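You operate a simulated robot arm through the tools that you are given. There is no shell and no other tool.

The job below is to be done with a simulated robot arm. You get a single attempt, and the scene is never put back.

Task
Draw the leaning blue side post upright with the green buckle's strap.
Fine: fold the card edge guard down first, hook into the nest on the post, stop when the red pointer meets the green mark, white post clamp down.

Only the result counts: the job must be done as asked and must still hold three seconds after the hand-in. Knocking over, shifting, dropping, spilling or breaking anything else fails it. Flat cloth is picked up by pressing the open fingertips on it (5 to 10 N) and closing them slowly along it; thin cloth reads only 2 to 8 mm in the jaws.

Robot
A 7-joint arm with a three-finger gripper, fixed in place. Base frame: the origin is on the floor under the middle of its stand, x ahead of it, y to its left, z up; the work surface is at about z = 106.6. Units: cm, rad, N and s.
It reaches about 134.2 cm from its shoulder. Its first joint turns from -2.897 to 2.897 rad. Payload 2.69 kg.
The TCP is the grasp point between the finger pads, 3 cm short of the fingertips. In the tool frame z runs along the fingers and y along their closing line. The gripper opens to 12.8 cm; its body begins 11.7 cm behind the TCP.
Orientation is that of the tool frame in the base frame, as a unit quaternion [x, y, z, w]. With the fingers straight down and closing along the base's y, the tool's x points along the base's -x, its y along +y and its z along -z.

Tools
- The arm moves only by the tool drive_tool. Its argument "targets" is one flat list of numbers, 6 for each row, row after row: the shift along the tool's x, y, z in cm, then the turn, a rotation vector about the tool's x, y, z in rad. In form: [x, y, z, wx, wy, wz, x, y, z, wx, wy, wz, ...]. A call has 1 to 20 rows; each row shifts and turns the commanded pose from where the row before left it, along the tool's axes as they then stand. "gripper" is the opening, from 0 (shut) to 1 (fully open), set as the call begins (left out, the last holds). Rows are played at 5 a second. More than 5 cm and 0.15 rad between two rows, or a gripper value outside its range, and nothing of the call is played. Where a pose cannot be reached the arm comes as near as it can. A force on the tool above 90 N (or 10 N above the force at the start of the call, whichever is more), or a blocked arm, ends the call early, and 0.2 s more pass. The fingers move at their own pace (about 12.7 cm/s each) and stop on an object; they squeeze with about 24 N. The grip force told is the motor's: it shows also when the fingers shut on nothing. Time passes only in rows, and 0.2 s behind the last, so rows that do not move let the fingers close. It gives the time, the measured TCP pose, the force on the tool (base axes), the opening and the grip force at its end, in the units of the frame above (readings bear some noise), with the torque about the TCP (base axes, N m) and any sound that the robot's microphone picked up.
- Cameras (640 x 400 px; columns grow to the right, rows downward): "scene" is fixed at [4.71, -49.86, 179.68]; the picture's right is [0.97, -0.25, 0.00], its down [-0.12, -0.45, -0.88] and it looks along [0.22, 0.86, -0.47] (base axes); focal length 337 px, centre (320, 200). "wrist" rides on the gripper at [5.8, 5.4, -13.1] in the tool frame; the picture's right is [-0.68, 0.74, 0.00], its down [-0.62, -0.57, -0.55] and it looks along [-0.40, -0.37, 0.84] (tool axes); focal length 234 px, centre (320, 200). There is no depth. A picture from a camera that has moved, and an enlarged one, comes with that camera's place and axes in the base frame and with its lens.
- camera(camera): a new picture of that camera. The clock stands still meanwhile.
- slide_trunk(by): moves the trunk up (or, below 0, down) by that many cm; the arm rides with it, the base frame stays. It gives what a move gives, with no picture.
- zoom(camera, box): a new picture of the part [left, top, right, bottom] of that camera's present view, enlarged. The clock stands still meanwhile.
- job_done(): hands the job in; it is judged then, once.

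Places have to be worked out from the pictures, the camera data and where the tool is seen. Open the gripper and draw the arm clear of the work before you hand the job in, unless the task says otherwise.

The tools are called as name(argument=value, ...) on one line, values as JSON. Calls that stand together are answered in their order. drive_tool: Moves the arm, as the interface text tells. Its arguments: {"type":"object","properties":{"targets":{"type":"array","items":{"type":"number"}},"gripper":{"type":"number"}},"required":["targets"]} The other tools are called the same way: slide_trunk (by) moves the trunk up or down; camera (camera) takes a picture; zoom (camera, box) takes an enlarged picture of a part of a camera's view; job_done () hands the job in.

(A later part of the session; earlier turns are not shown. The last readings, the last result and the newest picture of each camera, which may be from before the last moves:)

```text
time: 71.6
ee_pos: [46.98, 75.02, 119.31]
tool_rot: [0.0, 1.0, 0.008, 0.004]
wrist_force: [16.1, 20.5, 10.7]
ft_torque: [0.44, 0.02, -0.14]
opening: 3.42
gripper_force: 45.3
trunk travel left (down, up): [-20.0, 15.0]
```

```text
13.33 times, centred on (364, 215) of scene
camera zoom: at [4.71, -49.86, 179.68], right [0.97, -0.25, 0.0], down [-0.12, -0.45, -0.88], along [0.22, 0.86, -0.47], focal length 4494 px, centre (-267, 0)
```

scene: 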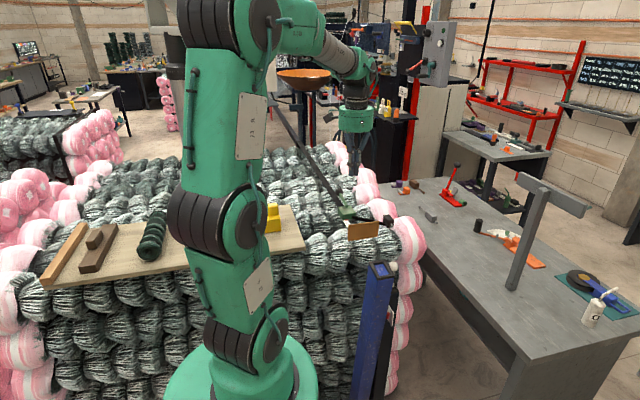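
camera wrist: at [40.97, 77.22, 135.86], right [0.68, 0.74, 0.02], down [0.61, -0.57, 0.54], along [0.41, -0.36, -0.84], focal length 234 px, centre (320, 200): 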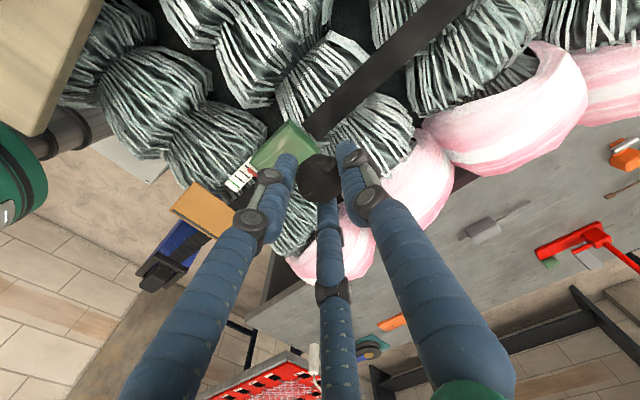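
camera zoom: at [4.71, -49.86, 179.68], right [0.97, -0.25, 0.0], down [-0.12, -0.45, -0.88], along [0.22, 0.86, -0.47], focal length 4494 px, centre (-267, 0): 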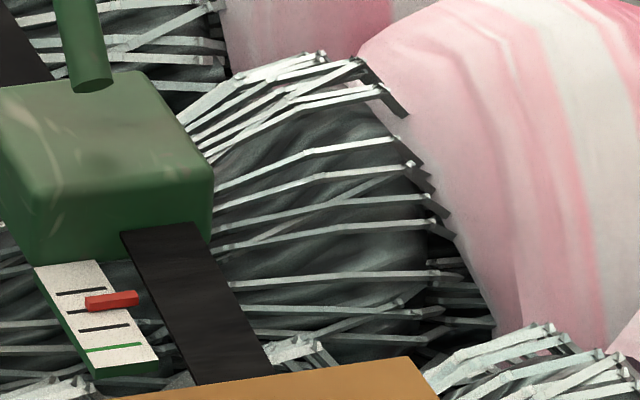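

Not yet triggered. I continue past 50 degrees in two small steps.

drive_tool(targets=[-0.1, -0.42, -0.75, 0, 0, 0, 0, -0.62, -0.62, 0, 0, 0, 0, 0, 0, 0, 0, 0])

zoom(camera="scene", box=[340, 200, 388, 230])

```text
time: 72.4
ee_pos: [46.93, 73.94, 120.56]
tool_rot: [0.0, 1.0, 0.006, 0.002]
wrist_force: [2.2, 22.5, 12.3]
ft_torque: [0.81, 0.14, -0.01]
opening: 3.4
gripper_force: 45.2
trunk travel left (down, up): [-20.0, 15.0]
```

```text
13.33 times, centred on (364, 215) of scene
camera zoom: at [4.71, -49.86, 179.68], right [0.97, -0.25, 0.0], down [-0.12, -0.45, -0.88], along [0.22, 0.86, -0.47], focal length 4494 px, centre (-267, 0)
```

zoom: 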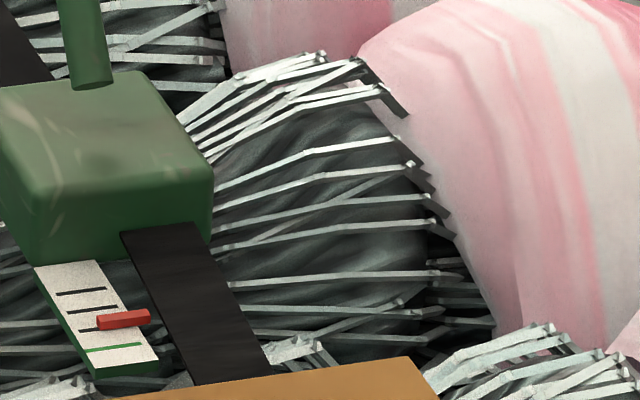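

Three of four. I return the lever to rest by the reverse path.

drive_tool(targets=[0, 0.66, 0.62, 0, 0, 0, 0, 0.5, 0.75, 0, 0, 0, 0, 0.55, 0.72, 0, 0, 0, 0, 0.52, 0.74, 0, 0, 0, 0, 0.46, 0.77, 0, 0, 0, 0, 0, 0, 0, 0, 0])

drive_tool(targets=[0, 0.38, 0.81, 0, 0, 0, 0, 0.32, 0.83, 0, 0, 0, 0, 0.24, 0.86, 0, 0, 0, 0, 0.14, 0.88, 0, 0, 0, 0, 0.06, 0.75, 0, 0, 0, 0, 0, 0, 0, 0, 0])

zoom(camera="scene", box=[340, 240, 420, 330])

zoom(camera="wrist", box=[240, 110, 400, 240])

```text
time: 73.8
ee_pos: [46.93, 76.35, 116.88]
tool_rot: [0.0, 1.0, 0.005, 0.002]
wrist_force: [-8.1, -6.8, -0.2]
ft_torque: [-0.28, 0.1, 0.06]
opening: 3.37
gripper_force: 45.0
trunk travel left (down, up): [-20.0, 15.0]
```

```text
time: 75.2
ee_pos: [46.99, 77.67, 112.93]
tool_rot: [0.0, 1.0, 0.006, 0.002]
wrist_force: [-11.3, -20.0, 2.3]
ft_torque: [-0.47, -0.11, 0.03]
opening: 3.4
gripper_force: 45.2
trunk travel left (down, up): [-20.0, 15.0]
```

```text
4.44 times, centred on (380, 285) of scene
camera zoom: at [4.71, -49.86, 179.68], right [0.97, -0.25, 0.0], down [-0.12, -0.45, -0.88], along [0.22, 0.86, -0.47], focal length 1498 px, centre (53, -178)
```

zoom: 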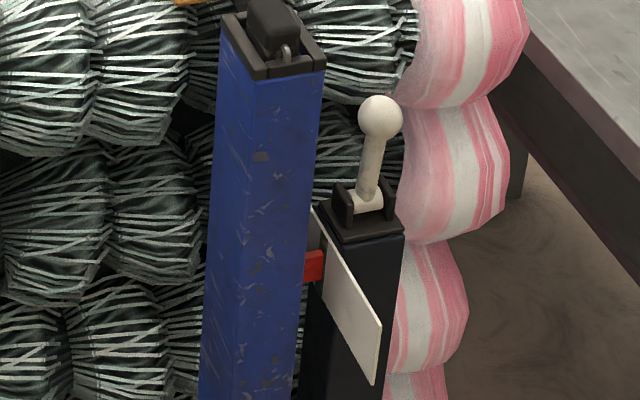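

```text
3.08 times, centred on (320, 175) of wrist
camera zoom: at [41.02, 82.82, 126.12], right [0.68, 0.74, 0.01], down [0.61, -0.57, 0.54], along [0.41, -0.36, -0.84], focal length 720 px, centre (320, 277)
```

zoom: 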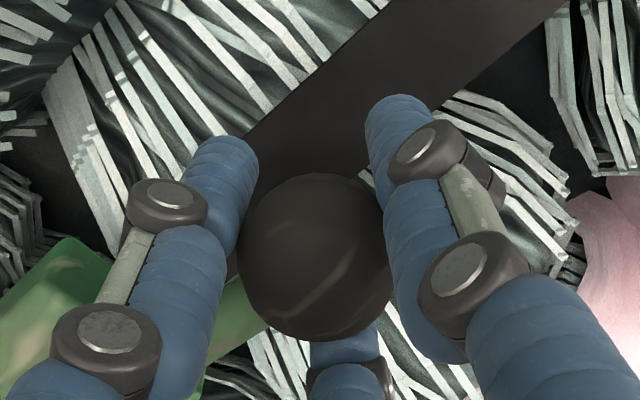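

drive_tool(targets=[0.1, -0.15, 0.2, 0, 0, 0, 0, 0, 0.2, 0, 0, 0, 0, 0, 0, 0, 0, 0])

zoom(camera="scene", box=[340, 200, 388, 230])

zoom(camera="scene", box=[360, 280, 408, 320])

```text
time: 76.0
ee_pos: [47.05, 77.78, 112.63]
tool_rot: [0.0, 1.0, 0.007, 0.004]
wrist_force: [-9.1, -1.9, 8.0]
ft_torque: [-0.78, -0.14, -0.06]
opening: 3.39
gripper_force: 44.8
trunk travel left (down, up): [-20.0, 15.0]
```

```text
13.33 times, centred on (364, 215) of scene
camera zoom: at [4.71, -49.86, 179.68], right [0.97, -0.25, 0.0], down [-0.12, -0.45, -0.88], along [0.22, 0.86, -0.47], focal length 4494 px, centre (-267, 0)
```

zoom: 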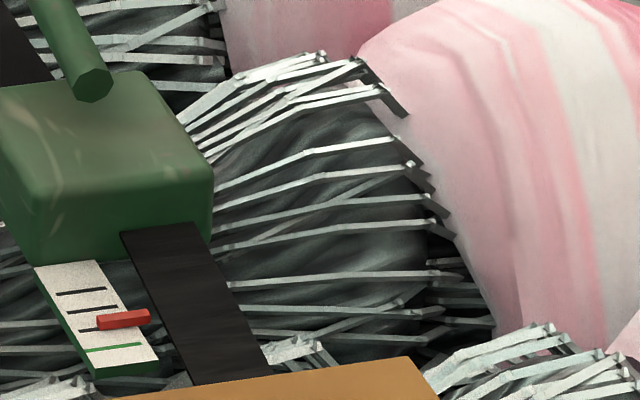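

```text
10.00 times, centred on (384, 300) of scene
camera zoom: at [4.71, -49.86, 179.68], right [0.97, -0.25, 0.0], down [-0.12, -0.45, -0.88], along [0.22, 0.86, -0.47], focal length 3370 px, centre (-320, -800)
```

zoom: 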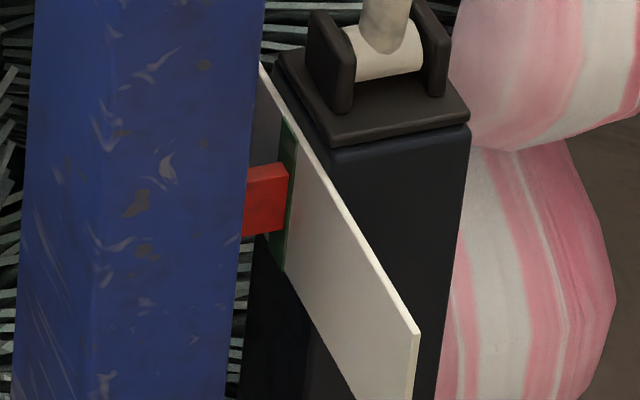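

Now a careful check before the fourth stroke: on the plate by the post the red pointer already looks close to the green stripe, while the buckle's scale shows tick 3 of 4. I release the knob and go look at the plate from above.

drive_tool(targets=[0, 0, 0, 0, 0, 0, 0, 0, 0, 0, 0, 0, 0, 0, 0, 0, 0, 0], gripper=0.6)

drive_tool(targets=[0, 0, -4, 0, 0, 0, 0, 0, -4, 0, 0, 0, 0, 0, -4, 0, 0, 0, 0, 0, -3, 0, 0, 0, -2.2, -4.2, 0, 0, 0, 0, -2.2, -4.2, 0, 0, 0, 0, -2.2, -4.2, 0, 0, 0, 0, -2.2, -4.2, 0, 0, 0, 0, -2.2, -4.2, 0, 0, 0, 0, 0, -4.2, 0, 0, 0, 0, 0, -4.2, 0, 0, 0, 0, 0, -3.8, 0, 0, 0, 0, 0, 0, 0, 0, 0, 0])

camera(camera="wrist")

camera(camera="scene")

```text
time: 76.8
ee_pos: [47.08, 77.78, 112.54]
tool_rot: [0.0, 1.0, 0.007, 0.002]
wrist_force: [-0.5, -0.3, -0.2]
ft_torque: [0.0, 0.0, 0.0]
opening: 7.7
gripper_force: 0.0
trunk travel left (down, up): [-20.0, 15.0]
```

```text
time: 79.6
ee_pos: [58.19, 43.84, 126.96]
tool_rot: [-0.001, 1.0, 0.007, 0.003]
wrist_force: [-0.2, -1.0, -0.1]
ft_torque: [0.08, 0.0, 0.01]
opening: 7.68
gripper_force: 0.1
trunk travel left (down, up): [-20.0, 15.0]
```

```text
taken
camera wrist: at [52.1, 48.92, 140.22], right [0.68, 0.74, 0.01], down [0.61, -0.57, 0.54], along [0.41, -0.36, -0.84], focal length 234 px, centre (320, 200)
```

wrist: 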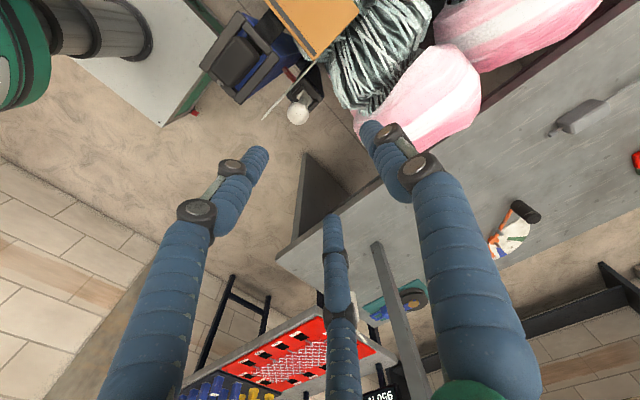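

```text
taken
```

scene: 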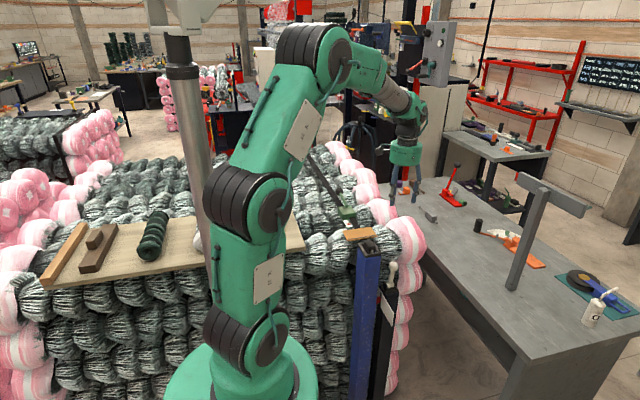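

zoom(camera="wrist", box=[230, 20, 350, 130])

zoom(camera="wrist", box=[260, 40, 330, 130])

zoom(camera="scene", box=[360, 280, 408, 320])

zoom(camera="scene", box=[336, 230, 408, 390])

```text
3.64 times, centred on (290, 75) of wrist
camera zoom: at [52.1, 48.92, 140.22], right [0.68, 0.74, 0.01], down [0.61, -0.57, 0.54], along [0.41, -0.36, -0.84], focal length 852 px, centre (429, 654)
```

zoom: 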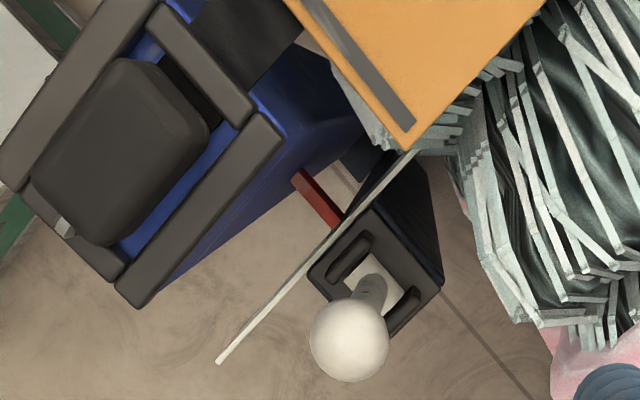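

```text
4.44 times, centred on (295, 85) of wrist
camera zoom: at [52.1, 48.92, 140.22], right [0.68, 0.74, 0.01], down [0.61, -0.57, 0.54], along [0.41, -0.36, -0.84], focal length 1041 px, centre (431, 711)
```

zoom: 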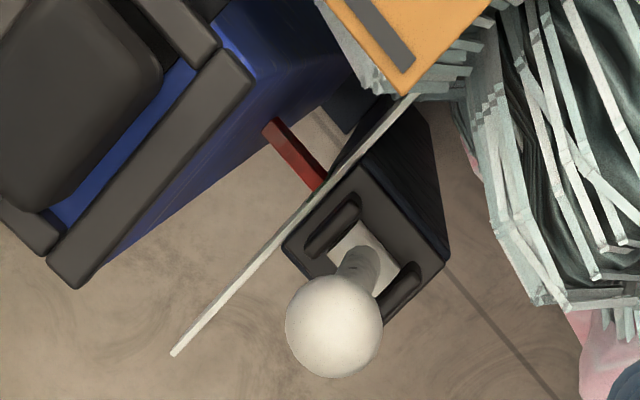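

```text
10.00 times, centred on (384, 300) of scene
camera zoom: at [4.71, -49.86, 179.68], right [0.97, -0.25, 0.0], down [-0.12, -0.45, -0.88], along [0.22, 0.86, -0.47], focal length 3370 px, centre (-320, -800)
```

zoom: 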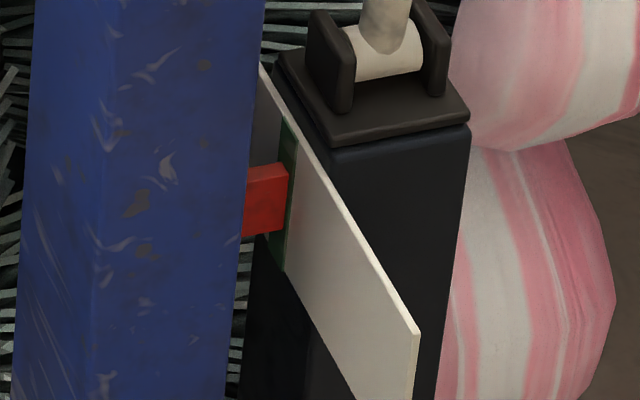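

```text
2.50 times, centred on (372, 310) of scene
camera zoom: at [4.71, -49.86, 179.68], right [0.97, -0.25, 0.0], down [-0.12, -0.45, -0.88], along [0.22, 0.86, -0.47], focal length 842 px, centre (190, -75)
```

zoom: 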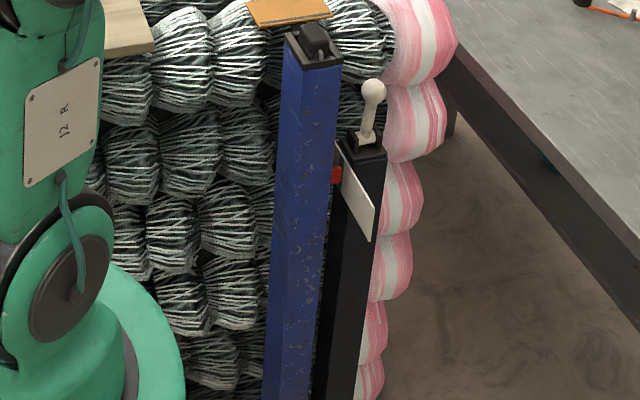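

The top view shows the red pointer tip at y ≈ 41.2 right beside the plate, matching the green stripe (y ≈ 41.3 from two earlier views). I verify how upright the post is from its edges, and look straight down on the buckle's own scale too.

zoom(camera="scene", box=[336, 330, 400, 400])

zoom(camera="scene", box=[340, 240, 404, 310])

drive_tool(targets=[2, 3, 0, 0, 0, 0, 2, 3, 0, 0, 0, 0, 2, 3, 0, 0, 0, 0, 2, 2.3, 0, 0, 0, 0, 0, 0, 0, 0, 0, 0])

zoom(camera="wrist", box=[260, 0, 380, 110])

```text
5.71 times, centred on (368, 365) of scene
camera zoom: at [4.71, -49.86, 179.68], right [0.97, -0.25, 0.0], down [-0.12, -0.45, -0.88], along [0.22, 0.86, -0.47], focal length 1926 px, centre (46, -743)
```

zoom: 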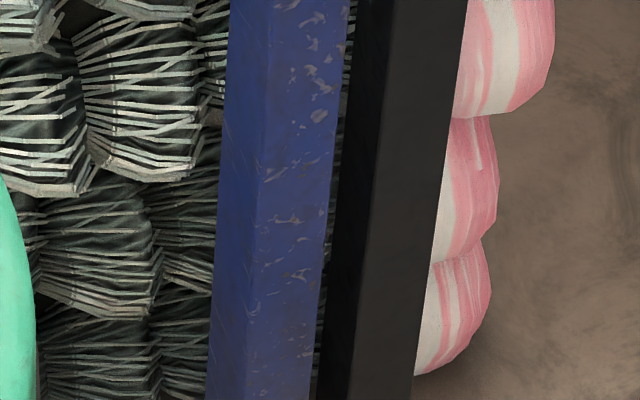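

```text
5.71 times, centred on (372, 275) of scene
camera zoom: at [4.71, -49.86, 179.68], right [0.97, -0.25, 0.0], down [-0.12, -0.45, -0.88], along [0.22, 0.86, -0.47], focal length 1926 px, centre (23, -229)
```

zoom: 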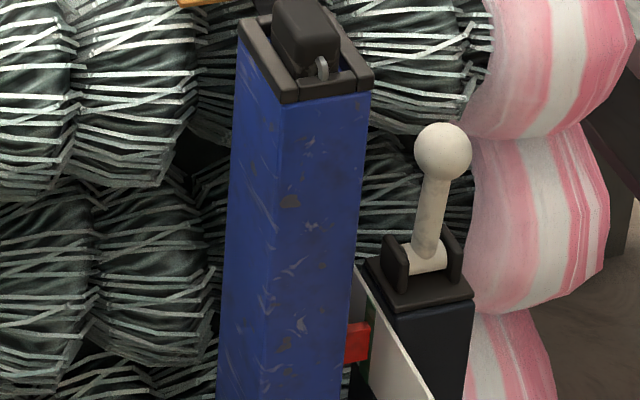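

```text
time: 80.8
ee_pos: [49.87, 55.39, 127.12]
tool_rot: [0.0, 1.0, 0.007, 0.003]
wrist_force: [-0.7, 0.3, 0.3]
ft_torque: [-0.03, -0.01, -0.03]
opening: 7.7
gripper_force: 0.1
trunk travel left (down, up): [-20.0, 15.0]
```

```text
3.64 times, centred on (320, 55) of wrist
camera zoom: at [43.97, 60.46, 140.36], right [0.68, 0.74, 0.01], down [0.61, -0.57, 0.55], along [0.41, -0.36, -0.84], focal length 852 px, centre (320, 727)
```

zoom: 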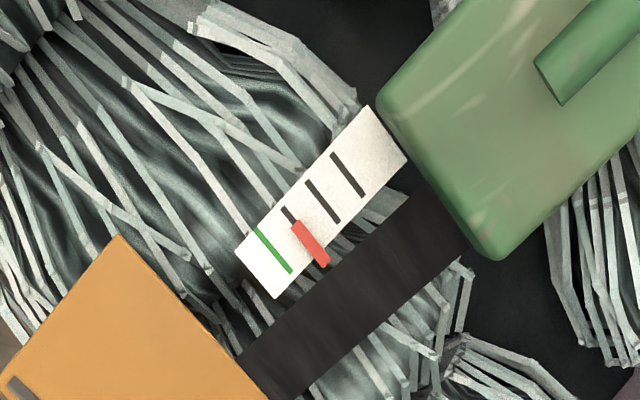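

Straight above, the buckle's slider stands on its third tick; but the post's own pointer is at the green stripe of the plate, and the post's edges point at the vertical vanishing point (within ~0.3°), where each notch was ~1.75°. So the post is upright now and a fourth notch would overdraw; I stop here. Next the white clamp lever: I look at it closely.

zoom(camera="scene", box=[372, 255, 412, 305])

drive_tool(targets=[-2, -3.5, 0, 0, 0, 0, -2, -3.5, 0, 0, 0, 0, -2, -3.5, 0, 0, 0, 0, -0.5, -3.5, 0, 0, 0, 0, 0, 0, 0, 0, 0, 0])

camera(camera="wrist")

zoom(camera="wrist", box=[240, 40, 380, 160])

```text
8.00 times, centred on (392, 280) of scene
camera zoom: at [4.71, -49.86, 179.68], right [0.97, -0.25, 0.0], down [-0.12, -0.45, -0.88], along [0.22, 0.86, -0.47], focal length 2696 px, centre (-256, -440)
```

zoom: 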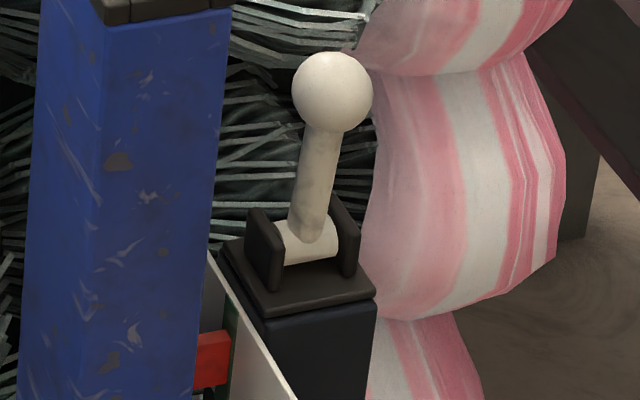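

```text
time: 82.0
ee_pos: [55.99, 41.48, 126.95]
tool_rot: [0.0, 1.0, 0.005, 0.003]
wrist_force: [0.3, 0.1, 1.0]
ft_torque: [0.08, -0.03, -0.01]
opening: 7.68
gripper_force: 0.0
trunk travel left (down, up): [-20.0, 15.0]
```

```text
taken
camera wrist: at [50.07, 46.49, 140.17], right [0.68, 0.74, 0.01], down [0.61, -0.57, 0.54], along [0.41, -0.36, -0.84], focal length 234 px, centre (320, 200)
```

wrist: 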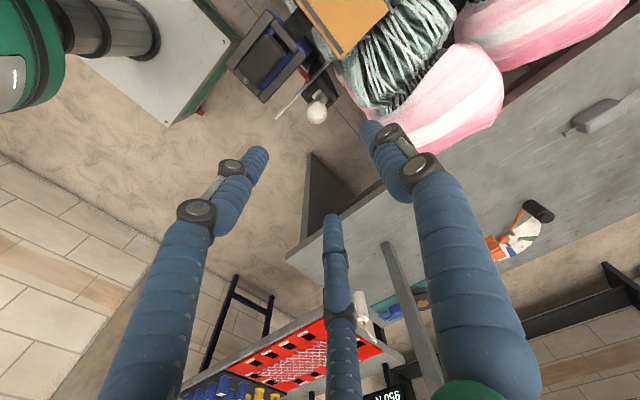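

```text
3.33 times, centred on (310, 100) of wrist
camera zoom: at [50.07, 46.49, 140.17], right [0.68, 0.74, 0.01], down [0.61, -0.57, 0.54], along [0.41, -0.36, -0.84], focal length 781 px, centre (353, 533)
```

zoom: 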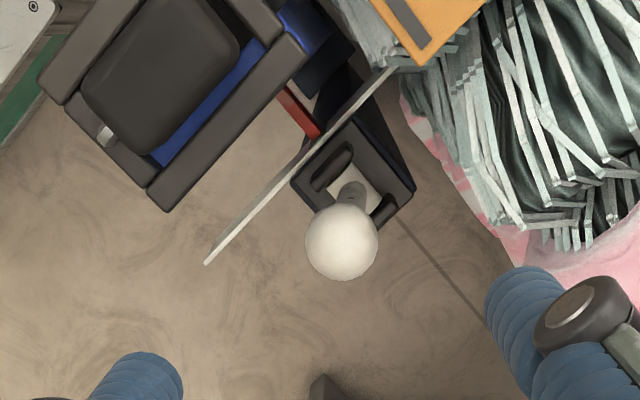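

The lever pivots about an x-axis drum at about (56.3, 41.7, 90) and its ball is at (56.6, 40.35, 98.9), leaning slightly toward -y; with the load on the +y side, down must be toward -y. I line up above the ball with the fingers opened just wider than it.

drive_tool(targets=[-0.6, -1.1, 0, 0, 0, 0, 0, 0, 4, 0, 0, 0, 0, 0, 4, 0, 0, 0, 0, 0, 4, 0, 0, 0, 0, 0, 0, 0, 0, 0], gripper=0.42)

zoom(camera="wrist", box=[230, 60, 410, 200])

zoom(camera="scene", box=[340, 210, 436, 310])

```text
time: 83.2
ee_pos: [57.15, 40.69, 115.2]
tool_rot: [0.0, 1.0, 0.006, 0.002]
wrist_force: [0.3, 0.8, 0.5]
ft_torque: [0.0, 0.04, 0.04]
opening: 5.42
gripper_force: 0.0
trunk travel left (down, up): [-20.0, 15.0]
```

```text
2.86 times, centred on (320, 130) of wrist
camera zoom: at [51.11, 45.86, 128.33], right [0.68, 0.74, 0.01], down [0.61, -0.57, 0.54], along [0.41, -0.36, -0.84], focal length 669 px, centre (320, 400)
```

zoom: 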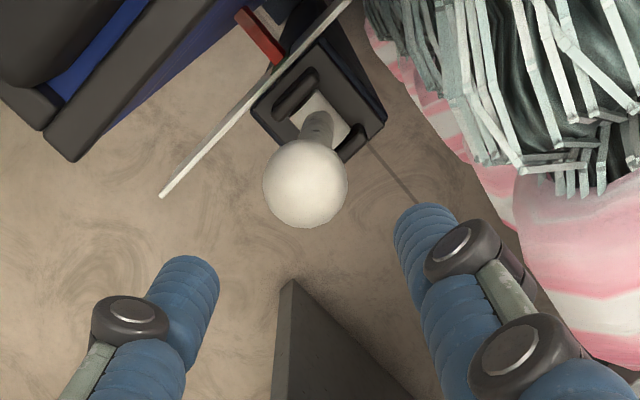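

```text
4.00 times, centred on (388, 260) of scene
camera zoom: at [4.71, -49.86, 179.68], right [0.97, -0.25, 0.0], down [-0.12, -0.45, -0.88], along [0.22, 0.86, -0.47], focal length 1348 px, centre (48, -40)
```

zoom: 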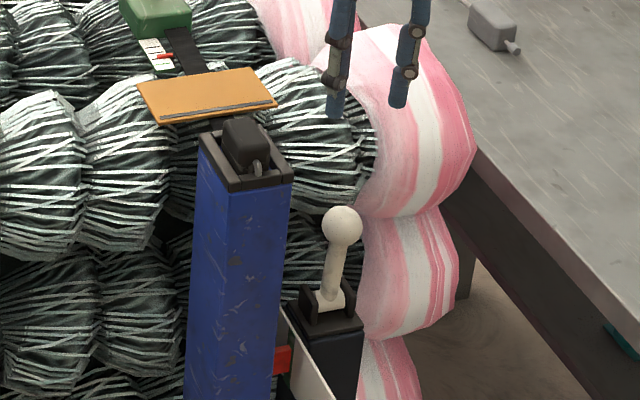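

drive_tool(targets=[0.45, -0.4, 0, 0, 0, 0, 0, 0, 3.5, 0, 0, 0, 0, 0, 3.5, 0, 0, 0, 0, 0, 2, 0, 0, 0, 0, 0, 0, 0, 0, 0])

zoom(camera="wrist", box=[230, 80, 410, 220])

zoom(camera="scene", box=[350, 220, 430, 310])

```text
time: 84.4
ee_pos: [56.8, 40.31, 106.19]
tool_rot: [0.0, 1.0, 0.006, 0.002]
wrist_force: [0.6, 0.5, -0.7]
ft_torque: [0.01, 0.01, 0.01]
opening: 5.39
gripper_force: 0.0
trunk travel left (down, up): [-20.0, 15.0]
```

```text
2.86 times, centred on (320, 150) of wrist
camera zoom: at [50.78, 45.47, 119.41], right [0.68, 0.74, 0.01], down [0.61, -0.57, 0.54], along [0.41, -0.36, -0.84], focal length 669 px, centre (320, 343)
```

zoom: 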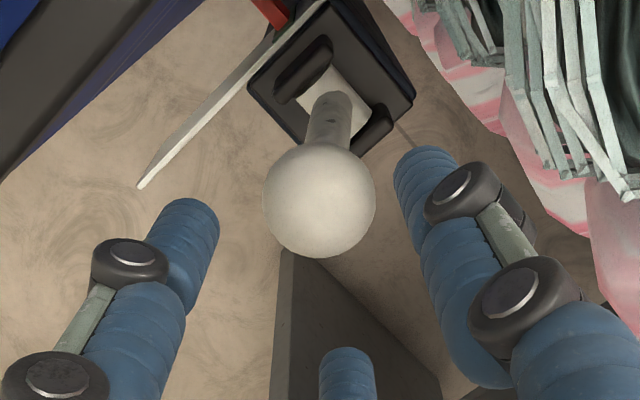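

```text
4.44 times, centred on (390, 265) of scene
camera zoom: at [4.71, -49.86, 179.68], right [0.97, -0.25, 0.0], down [-0.12, -0.45, -0.88], along [0.22, 0.86, -0.47], focal length 1498 px, centre (9, -89)
```

zoom: 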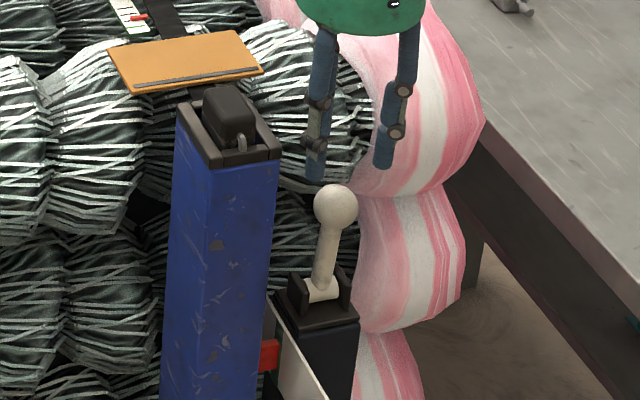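

Perfectly on axis. I descend the last 5.4 cm so that the ball is in the lower part of the fingers, then close.

drive_tool(targets=[0, 0, 2, 0, 0, 0, 0, 0, 2, 0, 0, 0, 0, 0, 1.4, 0, 0, 0, 0, 0, 0, 0, 0, 0])

zoom(camera="wrist", box=[230, 100, 410, 240])

zoom(camera="scene", box=[350, 220, 430, 310])

```text
time: 85.4
ee_pos: [56.74, 40.27, 100.83]
tool_rot: [0.0, 1.0, 0.006, 0.003]
wrist_force: [0.5, 1.1, -0.5]
ft_torque: [0.0, -0.04, 0.0]
opening: 5.39
gripper_force: 0.1
trunk travel left (down, up): [-20.0, 15.0]
```

```text
2.86 times, centred on (320, 170) of wrist
camera zoom: at [50.79, 45.39, 113.96], right [0.68, 0.74, 0.01], down [0.61, -0.57, 0.54], along [0.41, -0.36, -0.84], focal length 669 px, centre (320, 286)
```

zoom: 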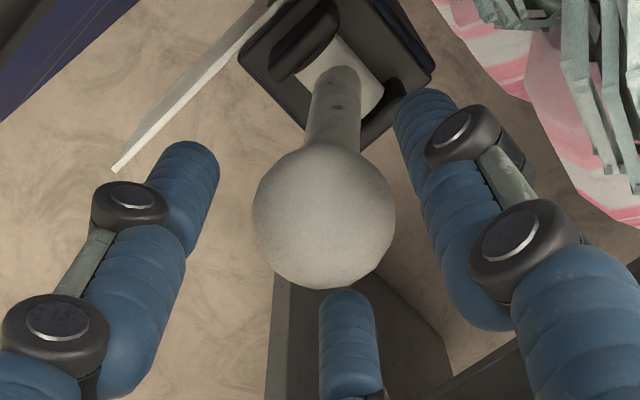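

```text
4.44 times, centred on (390, 265) of scene
camera zoom: at [4.71, -49.86, 179.68], right [0.97, -0.25, 0.0], down [-0.12, -0.45, -0.88], along [0.22, 0.86, -0.47], focal length 1498 px, centre (9, -89)
```

zoom: 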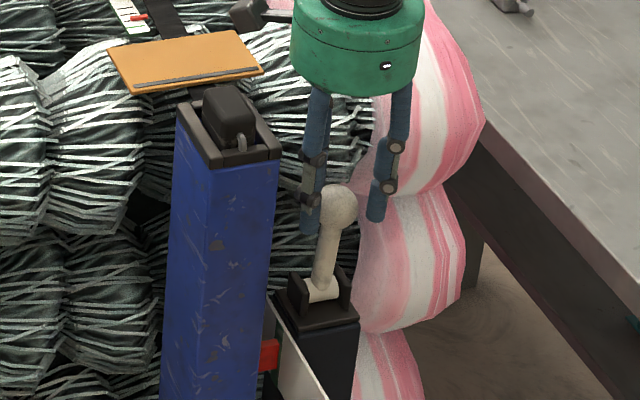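

drive_tool(targets=[0, 0, 0.4, 0, 0, 0, 0, 0, 0, 0, 0, 0])

drive_tool(targets=[0, 0, 0, 0, 0, 0, 0, 0, 0, 0, 0, 0, 0, 0, 0, 0, 0, 0], gripper=0)

```text
time: 86.0
ee_pos: [56.85, 40.34, 100.35]
tool_rot: [0.0, 1.0, 0.006, 0.002]
wrist_force: [0.5, -0.3, -0.7]
ft_torque: [0.0, 0.03, -0.01]
opening: 5.38
gripper_force: 0.1
trunk travel left (down, up): [-20.0, 15.0]
```

```text
time: 86.8
ee_pos: [57.09, 40.26, 100.49]
tool_rot: [0.0, 1.0, 0.007, 0.003]
wrist_force: [22.9, -12.3, -2.1]
ft_torque: [-0.52, -0.68, -0.08]
opening: 3.67
gripper_force: 45.2
trunk travel left (down, up): [-20.0, 15.0]
```

The ball is gripped. I relieve the small side load and start pulling it toward -y along its arc.

drive_tool(targets=[-0.22, -0.3, 0.03, 0, 0, 0, 0, -0.4, 0.08, 0, 0, 0, 0, 0, 0, 0, 0, 0])

zoom(camera="scene", box=[350, 220, 430, 310])

```text
time: 87.6
ee_pos: [56.94, 39.67, 100.48]
tool_rot: [-0.001, 1.0, 0.006, 0.003]
wrist_force: [2.5, 10.4, 9.6]
ft_torque: [1.11, 0.05, 0.02]
opening: 3.67
gripper_force: 45.6
trunk travel left (down, up): [-20.0, 15.0]
```

```text
4.44 times, centred on (390, 265) of scene
camera zoom: at [4.71, -49.86, 179.68], right [0.97, -0.25, 0.0], down [-0.12, -0.45, -0.88], along [0.22, 0.86, -0.47], focal length 1498 px, centre (9, -89)
```

zoom: 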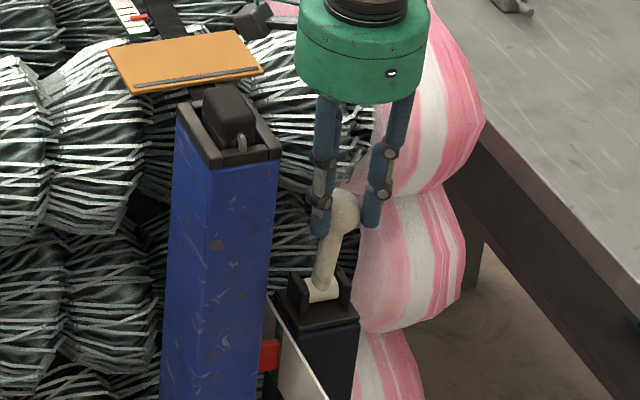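

The lever follows with about 10 N. I continue down its arc.

drive_tool(targets=[0, -0.53, 0.17, 0, 0, 0, 0, -0.53, 0.18, 0, 0, 0, 0, -0.41, 0.19, 0, 0, 0, 0, -0.41, 0.2, 0, 0, 0, 0, 0, 0, 0, 0, 0])

zoom(camera="scene", box=[350, 220, 430, 310])

```text
time: 88.8
ee_pos: [57.08, 37.92, 99.45]
tool_rot: [0.0, 1.0, 0.006, 0.004]
wrist_force: [-0.2, 2.2, 21.0]
ft_torque: [0.72, -0.07, 0.03]
opening: 3.65
gripper_force: 45.1
trunk travel left (down, up): [-20.0, 15.0]
```

```text
4.44 times, centred on (390, 265) of scene
camera zoom: at [4.71, -49.86, 179.68], right [0.97, -0.25, 0.0], down [-0.12, -0.45, -0.88], along [0.22, 0.86, -0.47], focal length 1498 px, centre (9, -89)
```

zoom: 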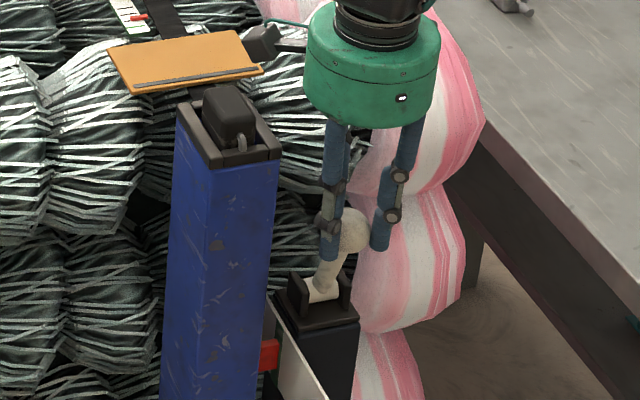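

Tilting as expected. A bit further, with less descent to ease the radial load.

drive_tool(targets=[0, -0.42, 0.1, 0, 0, 0, 0, -0.42, 0.18, 0, 0, 0, 0, -0.4, 0.22, 0, 0, 0, 0, -0.4, 0.25, 0, 0, 0, 0, 0, 0, 0, 0, 0])

zoom(camera="scene", box=[350, 220, 430, 310])

zoom(camera="wrist", box=[230, 100, 410, 240])

```text
time: 90.0
ee_pos: [56.98, 36.14, 98.52]
tool_rot: [-0.001, 1.0, 0.006, 0.002]
wrist_force: [0.7, 7.3, 4.3]
ft_torque: [0.83, -0.1, -0.02]
opening: 3.65
gripper_force: 45.4
trunk travel left (down, up): [-20.0, 15.0]
```

```text
4.44 times, centred on (390, 265) of scene
camera zoom: at [4.71, -49.86, 179.68], right [0.97, -0.25, 0.0], down [-0.12, -0.45, -0.88], along [0.22, 0.86, -0.47], focal length 1498 px, centre (9, -89)
```

zoom: 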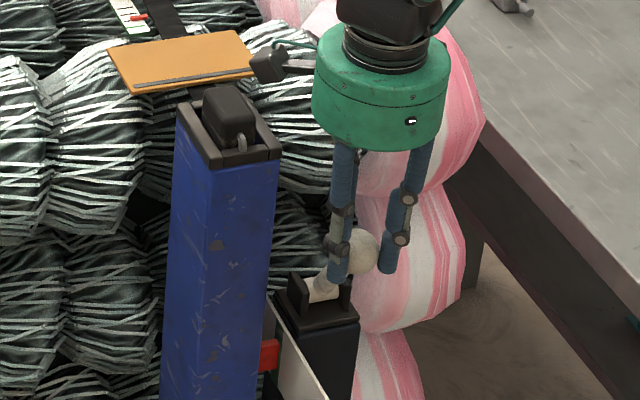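

```text
2.86 times, centred on (320, 170) of wrist
camera zoom: at [51.01, 41.21, 111.69], right [0.68, 0.74, 0.01], down [0.61, -0.57, 0.54], along [0.41, -0.36, -0.84], focal length 669 px, centre (320, 286)
```

zoom: 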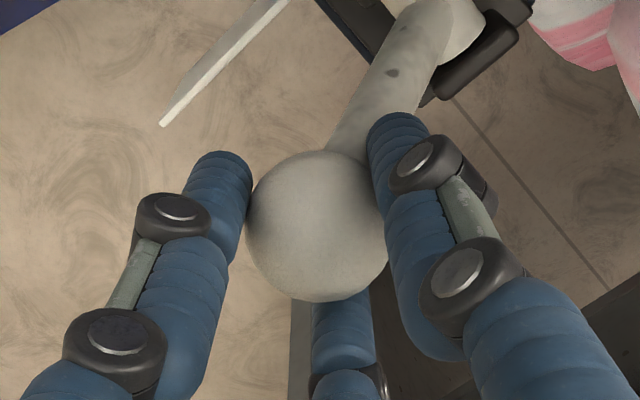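

The lever is about 40° down. The thumb would soon foul the rod, so I release, rise, close the fist and press the ball down from above.

drive_tool(targets=[0, 0, 0, 0, 0, 0, 0, 0, 0, 0, 0, 0], gripper=0.45)

drive_tool(targets=[0, 0, -3, 0, 0, 0, 0, 0, -3, 0, 0, 0, 0, 0, -2, 0, 0, 0, 0, 0, 0, 0, 0, 0])

zoom(camera="scene", box=[350, 220, 430, 310])

zoom(camera="wrist", box=[230, 60, 410, 200])

```text
time: 90.6
ee_pos: [56.94, 36.07, 98.61]
tool_rot: [0.0, 1.0, 0.005, 0.003]
wrist_force: [-0.3, 0.1, 0.0]
ft_torque: [-0.04, -0.01, -0.03]
opening: 5.78
gripper_force: 0.0
trunk travel left (down, up): [-20.0, 15.0]
```

```text
time: 91.6
ee_pos: [56.79, 35.91, 106.88]
tool_rot: [0.0, 1.0, 0.006, 0.002]
wrist_force: [0.5, -0.8, -0.2]
ft_torque: [-0.01, -0.02, 0.06]
opening: 5.74
gripper_force: 0.0
trunk travel left (down, up): [-20.0, 15.0]
```

```text
4.44 times, centred on (390, 265) of scene
camera zoom: at [4.71, -49.86, 179.68], right [0.97, -0.25, 0.0], down [-0.12, -0.45, -0.88], along [0.22, 0.86, -0.47], focal length 1498 px, centre (9, -89)
```

zoom: 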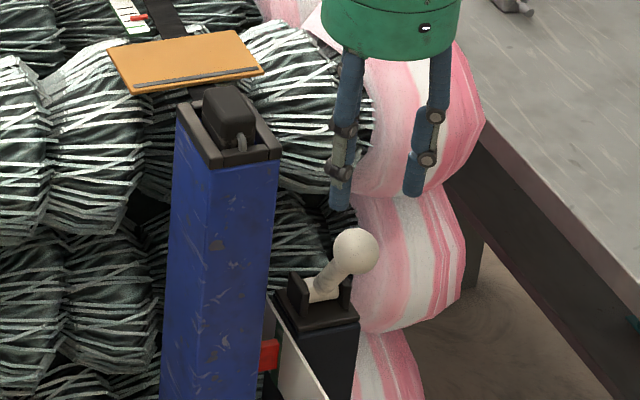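

```text
2.86 times, centred on (320, 130) of wrist
camera zoom: at [50.85, 41.02, 120.01], right [0.68, 0.74, 0.01], down [0.61, -0.57, 0.54], along [0.41, -0.36, -0.84], focal length 669 px, centre (320, 400)
```

zoom: 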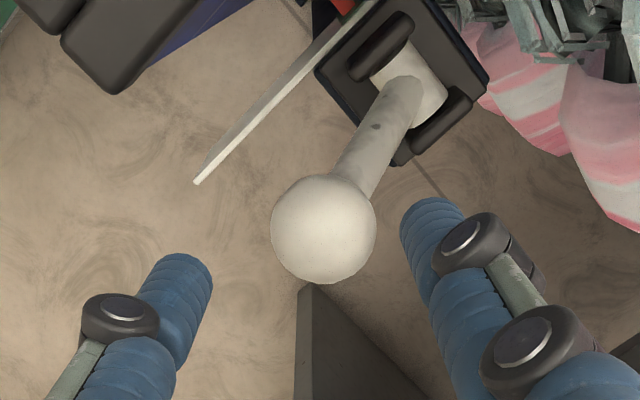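

The lever stays where I left it and the ball is right below. I close the fist and come down onto the ball.

drive_tool(targets=[0, 0, 0, 0, 0, 0, 0, 0, 0, 0, 0, 0, 0, 0, 0, 0, 0, 0, 0, 0, 2, 0, 0, 0, 0, 0, 2, 0, 0, 0, 0, 0, 0.8, 0, 0, 0, 0, 0, 0, 0, 0, 0], gripper=0)

zoom(camera="scene", box=[350, 220, 430, 310])

```text
time: 93.2
ee_pos: [57.08, 36.11, 102.01]
tool_rot: [0.0, 1.0, 0.006, 0.002]
wrist_force: [0.1, 0.0, 0.0]
ft_torque: [-0.01, 0.02, -0.01]
opening: 0.24
gripper_force: 23.7
trunk travel left (down, up): [-20.0, 15.0]
```

```text
4.44 times, centred on (390, 265) of scene
camera zoom: at [4.71, -49.86, 179.68], right [0.97, -0.25, 0.0], down [-0.12, -0.45, -0.88], along [0.22, 0.86, -0.47], focal length 1498 px, centre (9, -89)
```

zoom: 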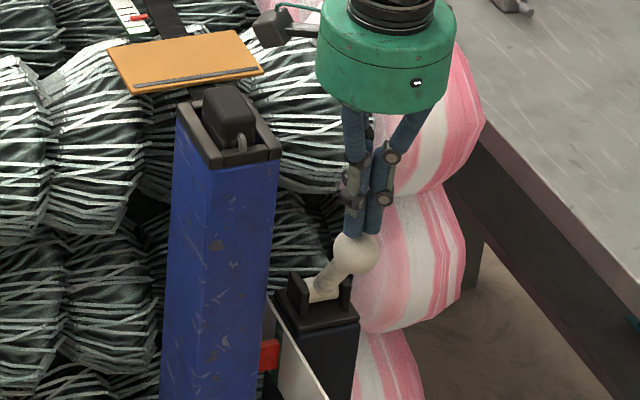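

Tips are just above the ball. I press down following the arc.

drive_tool(targets=[0, -0.1, 0.4, 0, 0, 0, 0, -0.3, 0.45, 0, 0, 0, 0, -0.45, 0.5, 0, 0, 0, 0, 0, 0, 0, 0, 0])

zoom(camera="scene", box=[350, 220, 430, 310])

```text
time: 94.2
ee_pos: [56.92, 35.33, 100.51]
tool_rot: [-0.001, 1.0, 0.007, 0.002]
wrist_force: [0.3, -1.3, 3.2]
ft_torque: [-0.05, -0.02, 0.0]
opening: 0.2
gripper_force: 31.6
trunk travel left (down, up): [-20.0, 15.0]
```

```text
4.44 times, centred on (390, 265) of scene
camera zoom: at [4.71, -49.86, 179.68], right [0.97, -0.25, 0.0], down [-0.12, -0.45, -0.88], along [0.22, 0.86, -0.47], focal length 1498 px, centre (9, -89)
```

zoom: 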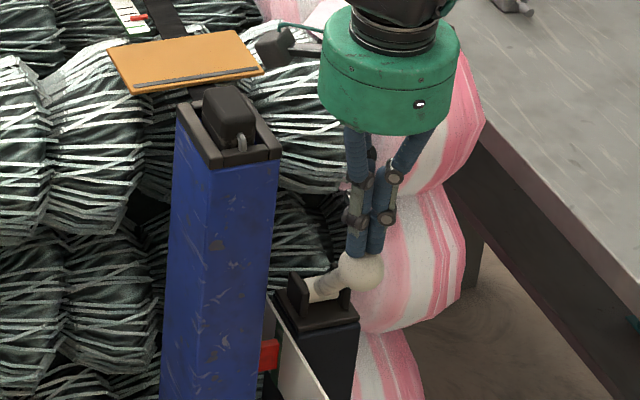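

It goes down easily (3 N). I continue.

drive_tool(targets=[0, -0.42, 0.58, 0, 0, 0, 0, -0.4, 0.62, 0, 0, 0, 0, -0.35, 0.66, 0, 0, 0, 0, -0.28, 0.68, 0, 0, 0, 0, 0, 0, 0, 0, 0])

zoom(camera="scene", box=[350, 220, 430, 310])

```text
time: 95.4
ee_pos: [56.76, 33.75, 97.76]
tool_rot: [0.0, 1.0, 0.007, 0.003]
wrist_force: [0.1, 0.4, 0.2]
ft_torque: [-0.03, -0.01, -0.02]
opening: 0.2
gripper_force: 31.2
trunk travel left (down, up): [-20.0, 15.0]
```

```text
4.44 times, centred on (390, 265) of scene
camera zoom: at [4.71, -49.86, 179.68], right [0.97, -0.25, 0.0], down [-0.12, -0.45, -0.88], along [0.22, 0.86, -0.47], focal length 1498 px, centre (9, -89)
```

zoom: 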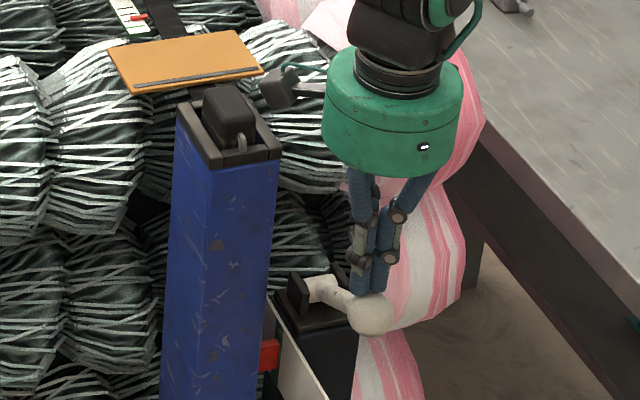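

Nearly horizontal. A few more short steps down until it seats.

drive_tool(targets=[0, -0.2, 0.6, 0, 0, 0, 0, -0.12, 0.6, 0, 0, 0, 0, 0, 0, 0, 0, 0])

zoom(camera="scene", box=[350, 240, 430, 330])

```text
time: 96.2
ee_pos: [57.04, 33.66, 96.81]
tool_rot: [0.0, 1.0, 0.007, 0.005]
wrist_force: [-0.8, 3.5, 16.0]
ft_torque: [-0.1, 0.01, -0.01]
opening: 0.2
gripper_force: 30.9
trunk travel left (down, up): [-20.0, 15.0]
```

```text
4.44 times, centred on (390, 285) of scene
camera zoom: at [4.71, -49.86, 179.68], right [0.97, -0.25, 0.0], down [-0.12, -0.45, -0.88], along [0.22, 0.86, -0.47], focal length 1498 px, centre (9, -178)
```

zoom: 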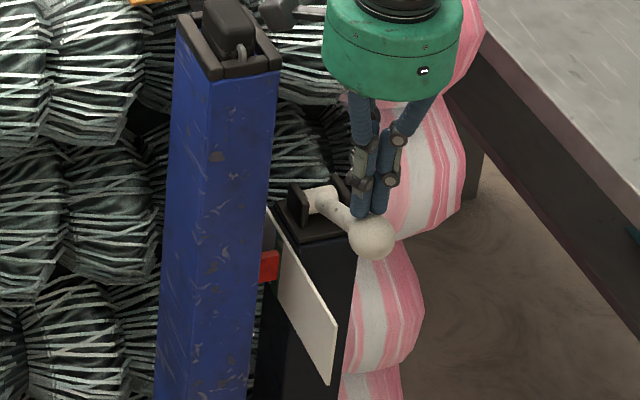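

Resistance begins (16 N). I press a little more to seat it.

drive_tool(targets=[0, 0, 0.25, 0, 0, 0, 0, 0, 0, 0, 0, 0])

zoom(camera="scene", box=[350, 240, 430, 330])

```text
time: 96.8
ee_pos: [56.89, 33.5, 96.82]
tool_rot: [0.0, 1.0, 0.006, 0.004]
wrist_force: [-6.4, -4.8, 46.8]
ft_torque: [-0.54, 0.1, -0.02]
opening: 0.22
gripper_force: 31.5
trunk travel left (down, up): [-20.0, 15.0]
```

```text
4.44 times, centred on (390, 285) of scene
camera zoom: at [4.71, -49.86, 179.68], right [0.97, -0.25, 0.0], down [-0.12, -0.45, -0.88], along [0.22, 0.86, -0.47], focal length 1498 px, centre (9, -178)
```

zoom: 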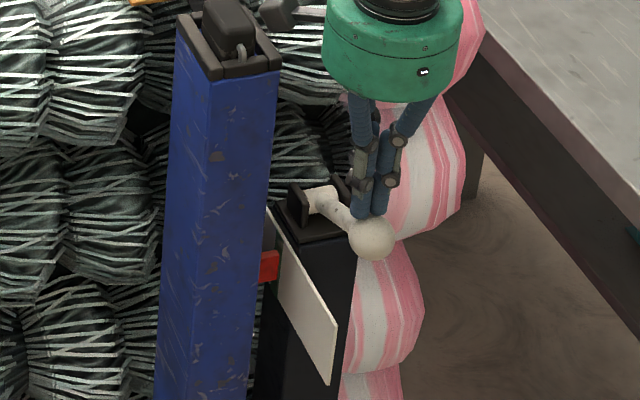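

Hard stop reached (47 N with no further motion): the clamp lever is down. I lift off and check everything.

drive_tool(targets=[0, 0, -1.5, 0, 0, 0, 0, 0, -4, 0, 0, 0, 0, 0, -5, 0, 0, 0, 0, 0, -5, 0, 0, 0, 0, 0, -5, 0, 0, 0, -2, 0, -4, 0, 0, 0, 0, 0, 0, 0, 0, 0])

zoom(camera="scene", box=[330, 190, 430, 320])

zoom(camera="scene", box=[360, 275, 408, 320])

camera(camera="wrist")

```text
time: 98.4
ee_pos: [58.9, 33.35, 120.94]
tool_rot: [0.0, 1.0, 0.007, 0.003]
wrist_force: [1.2, 0.4, -0.1]
ft_torque: [0.04, -0.02, 0.0]
opening: 0.22
gripper_force: 31.3
trunk travel left (down, up): [-20.0, 15.0]
```

```text
3.08 times, centred on (380, 255) of scene
camera zoom: at [4.71, -49.86, 179.68], right [0.97, -0.25, 0.0], down [-0.12, -0.45, -0.88], along [0.22, 0.86, -0.47], focal length 1037 px, centre (135, 31)
```

zoom: 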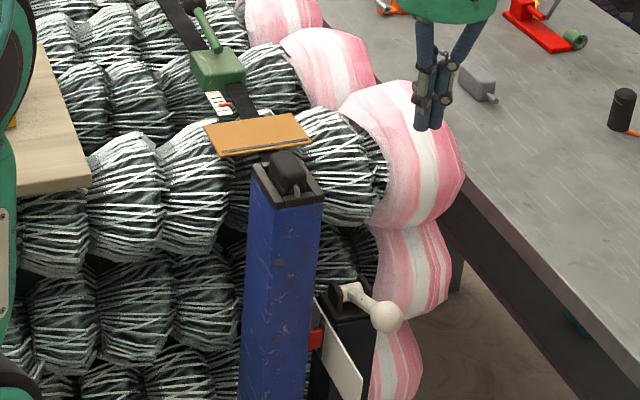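

```text
8.89 times, centred on (384, 298) of scene
camera zoom: at [4.71, -49.86, 179.68], right [0.97, -0.25, 0.0], down [-0.12, -0.45, -0.88], along [0.22, 0.86, -0.47], focal length 2996 px, centre (-249, -667)
```

zoom: 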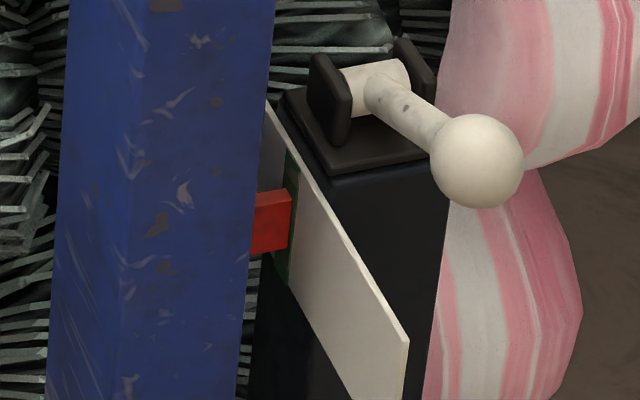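

```text
taken
camera wrist: at [52.88, 38.37, 134.15], right [0.68, 0.74, 0.01], down [0.61, -0.57, 0.54], along [0.41, -0.36, -0.84], focal length 234 px, centre (320, 200)
```

wrist: 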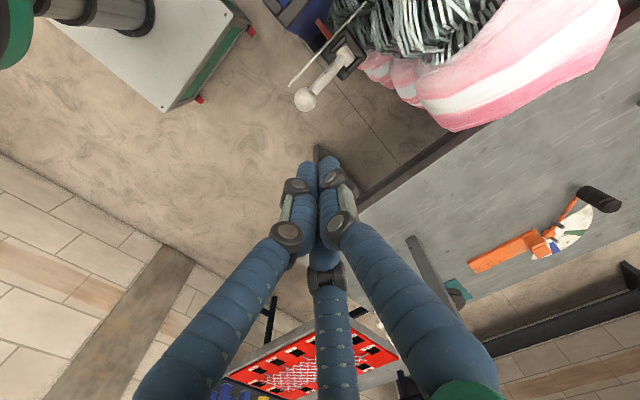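

The lever stays down, the post's red pointer still sits on the green stripe, and guard, hook and buckle are in place. I take one more careful look at nest, guard and buckle before clearing out.

zoom(camera="scene", box=[330, 180, 410, 260])

drive_tool(targets=[0, 0, -4, 0, 0, 0, 0, 0, -4, 0, 0, 0, 0, 0, -4, 0, 0, 0, 0, 0, -4, 0, 0, 0, 0, 0, -4, 0, 0, 0, 0, 0, 0, 0, 0, 0], gripper=1)

camera(camera="scene")

camera(camera="wrist")

```text
5.00 times, centred on (370, 220) of scene
camera zoom: at [4.71, -49.86, 179.68], right [0.97, -0.25, 0.0], down [-0.12, -0.45, -0.88], along [0.22, 0.86, -0.47], focal length 1685 px, centre (70, 100)
```

zoom: 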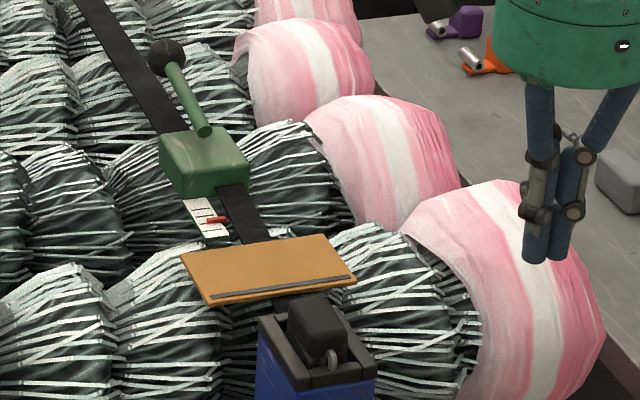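

```text
time: 99.8
ee_pos: [58.97, 33.08, 140.93]
tool_rot: [0.0, 1.0, 0.006, 0.002]
wrist_force: [-0.6, 0.3, 0.3]
ft_torque: [0.0, -0.04, 0.0]
opening: 12.8
gripper_force: 0.0
trunk travel left (down, up): [-20.0, 15.0]
```

```text
taken
```

scene: 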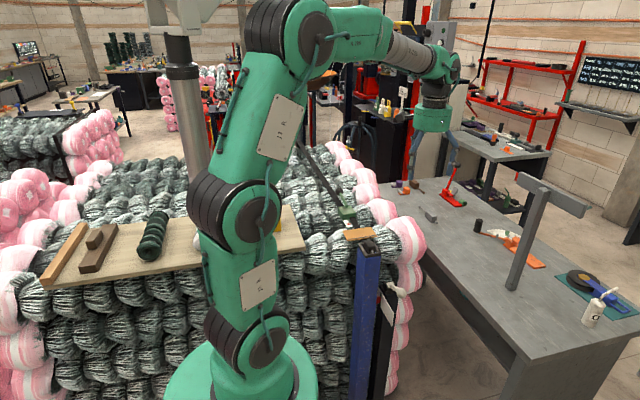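

```text
taken
camera wrist: at [52.9, 38.23, 154.13], right [0.68, 0.74, 0.01], down [0.61, -0.57, 0.55], along [0.41, -0.36, -0.84], focal length 234 px, centre (320, 200)
```

wrist: 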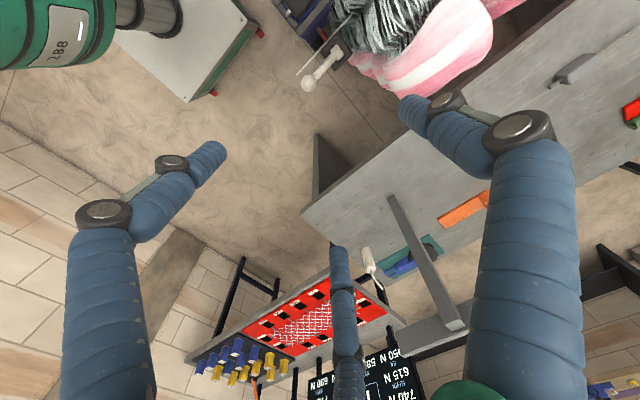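

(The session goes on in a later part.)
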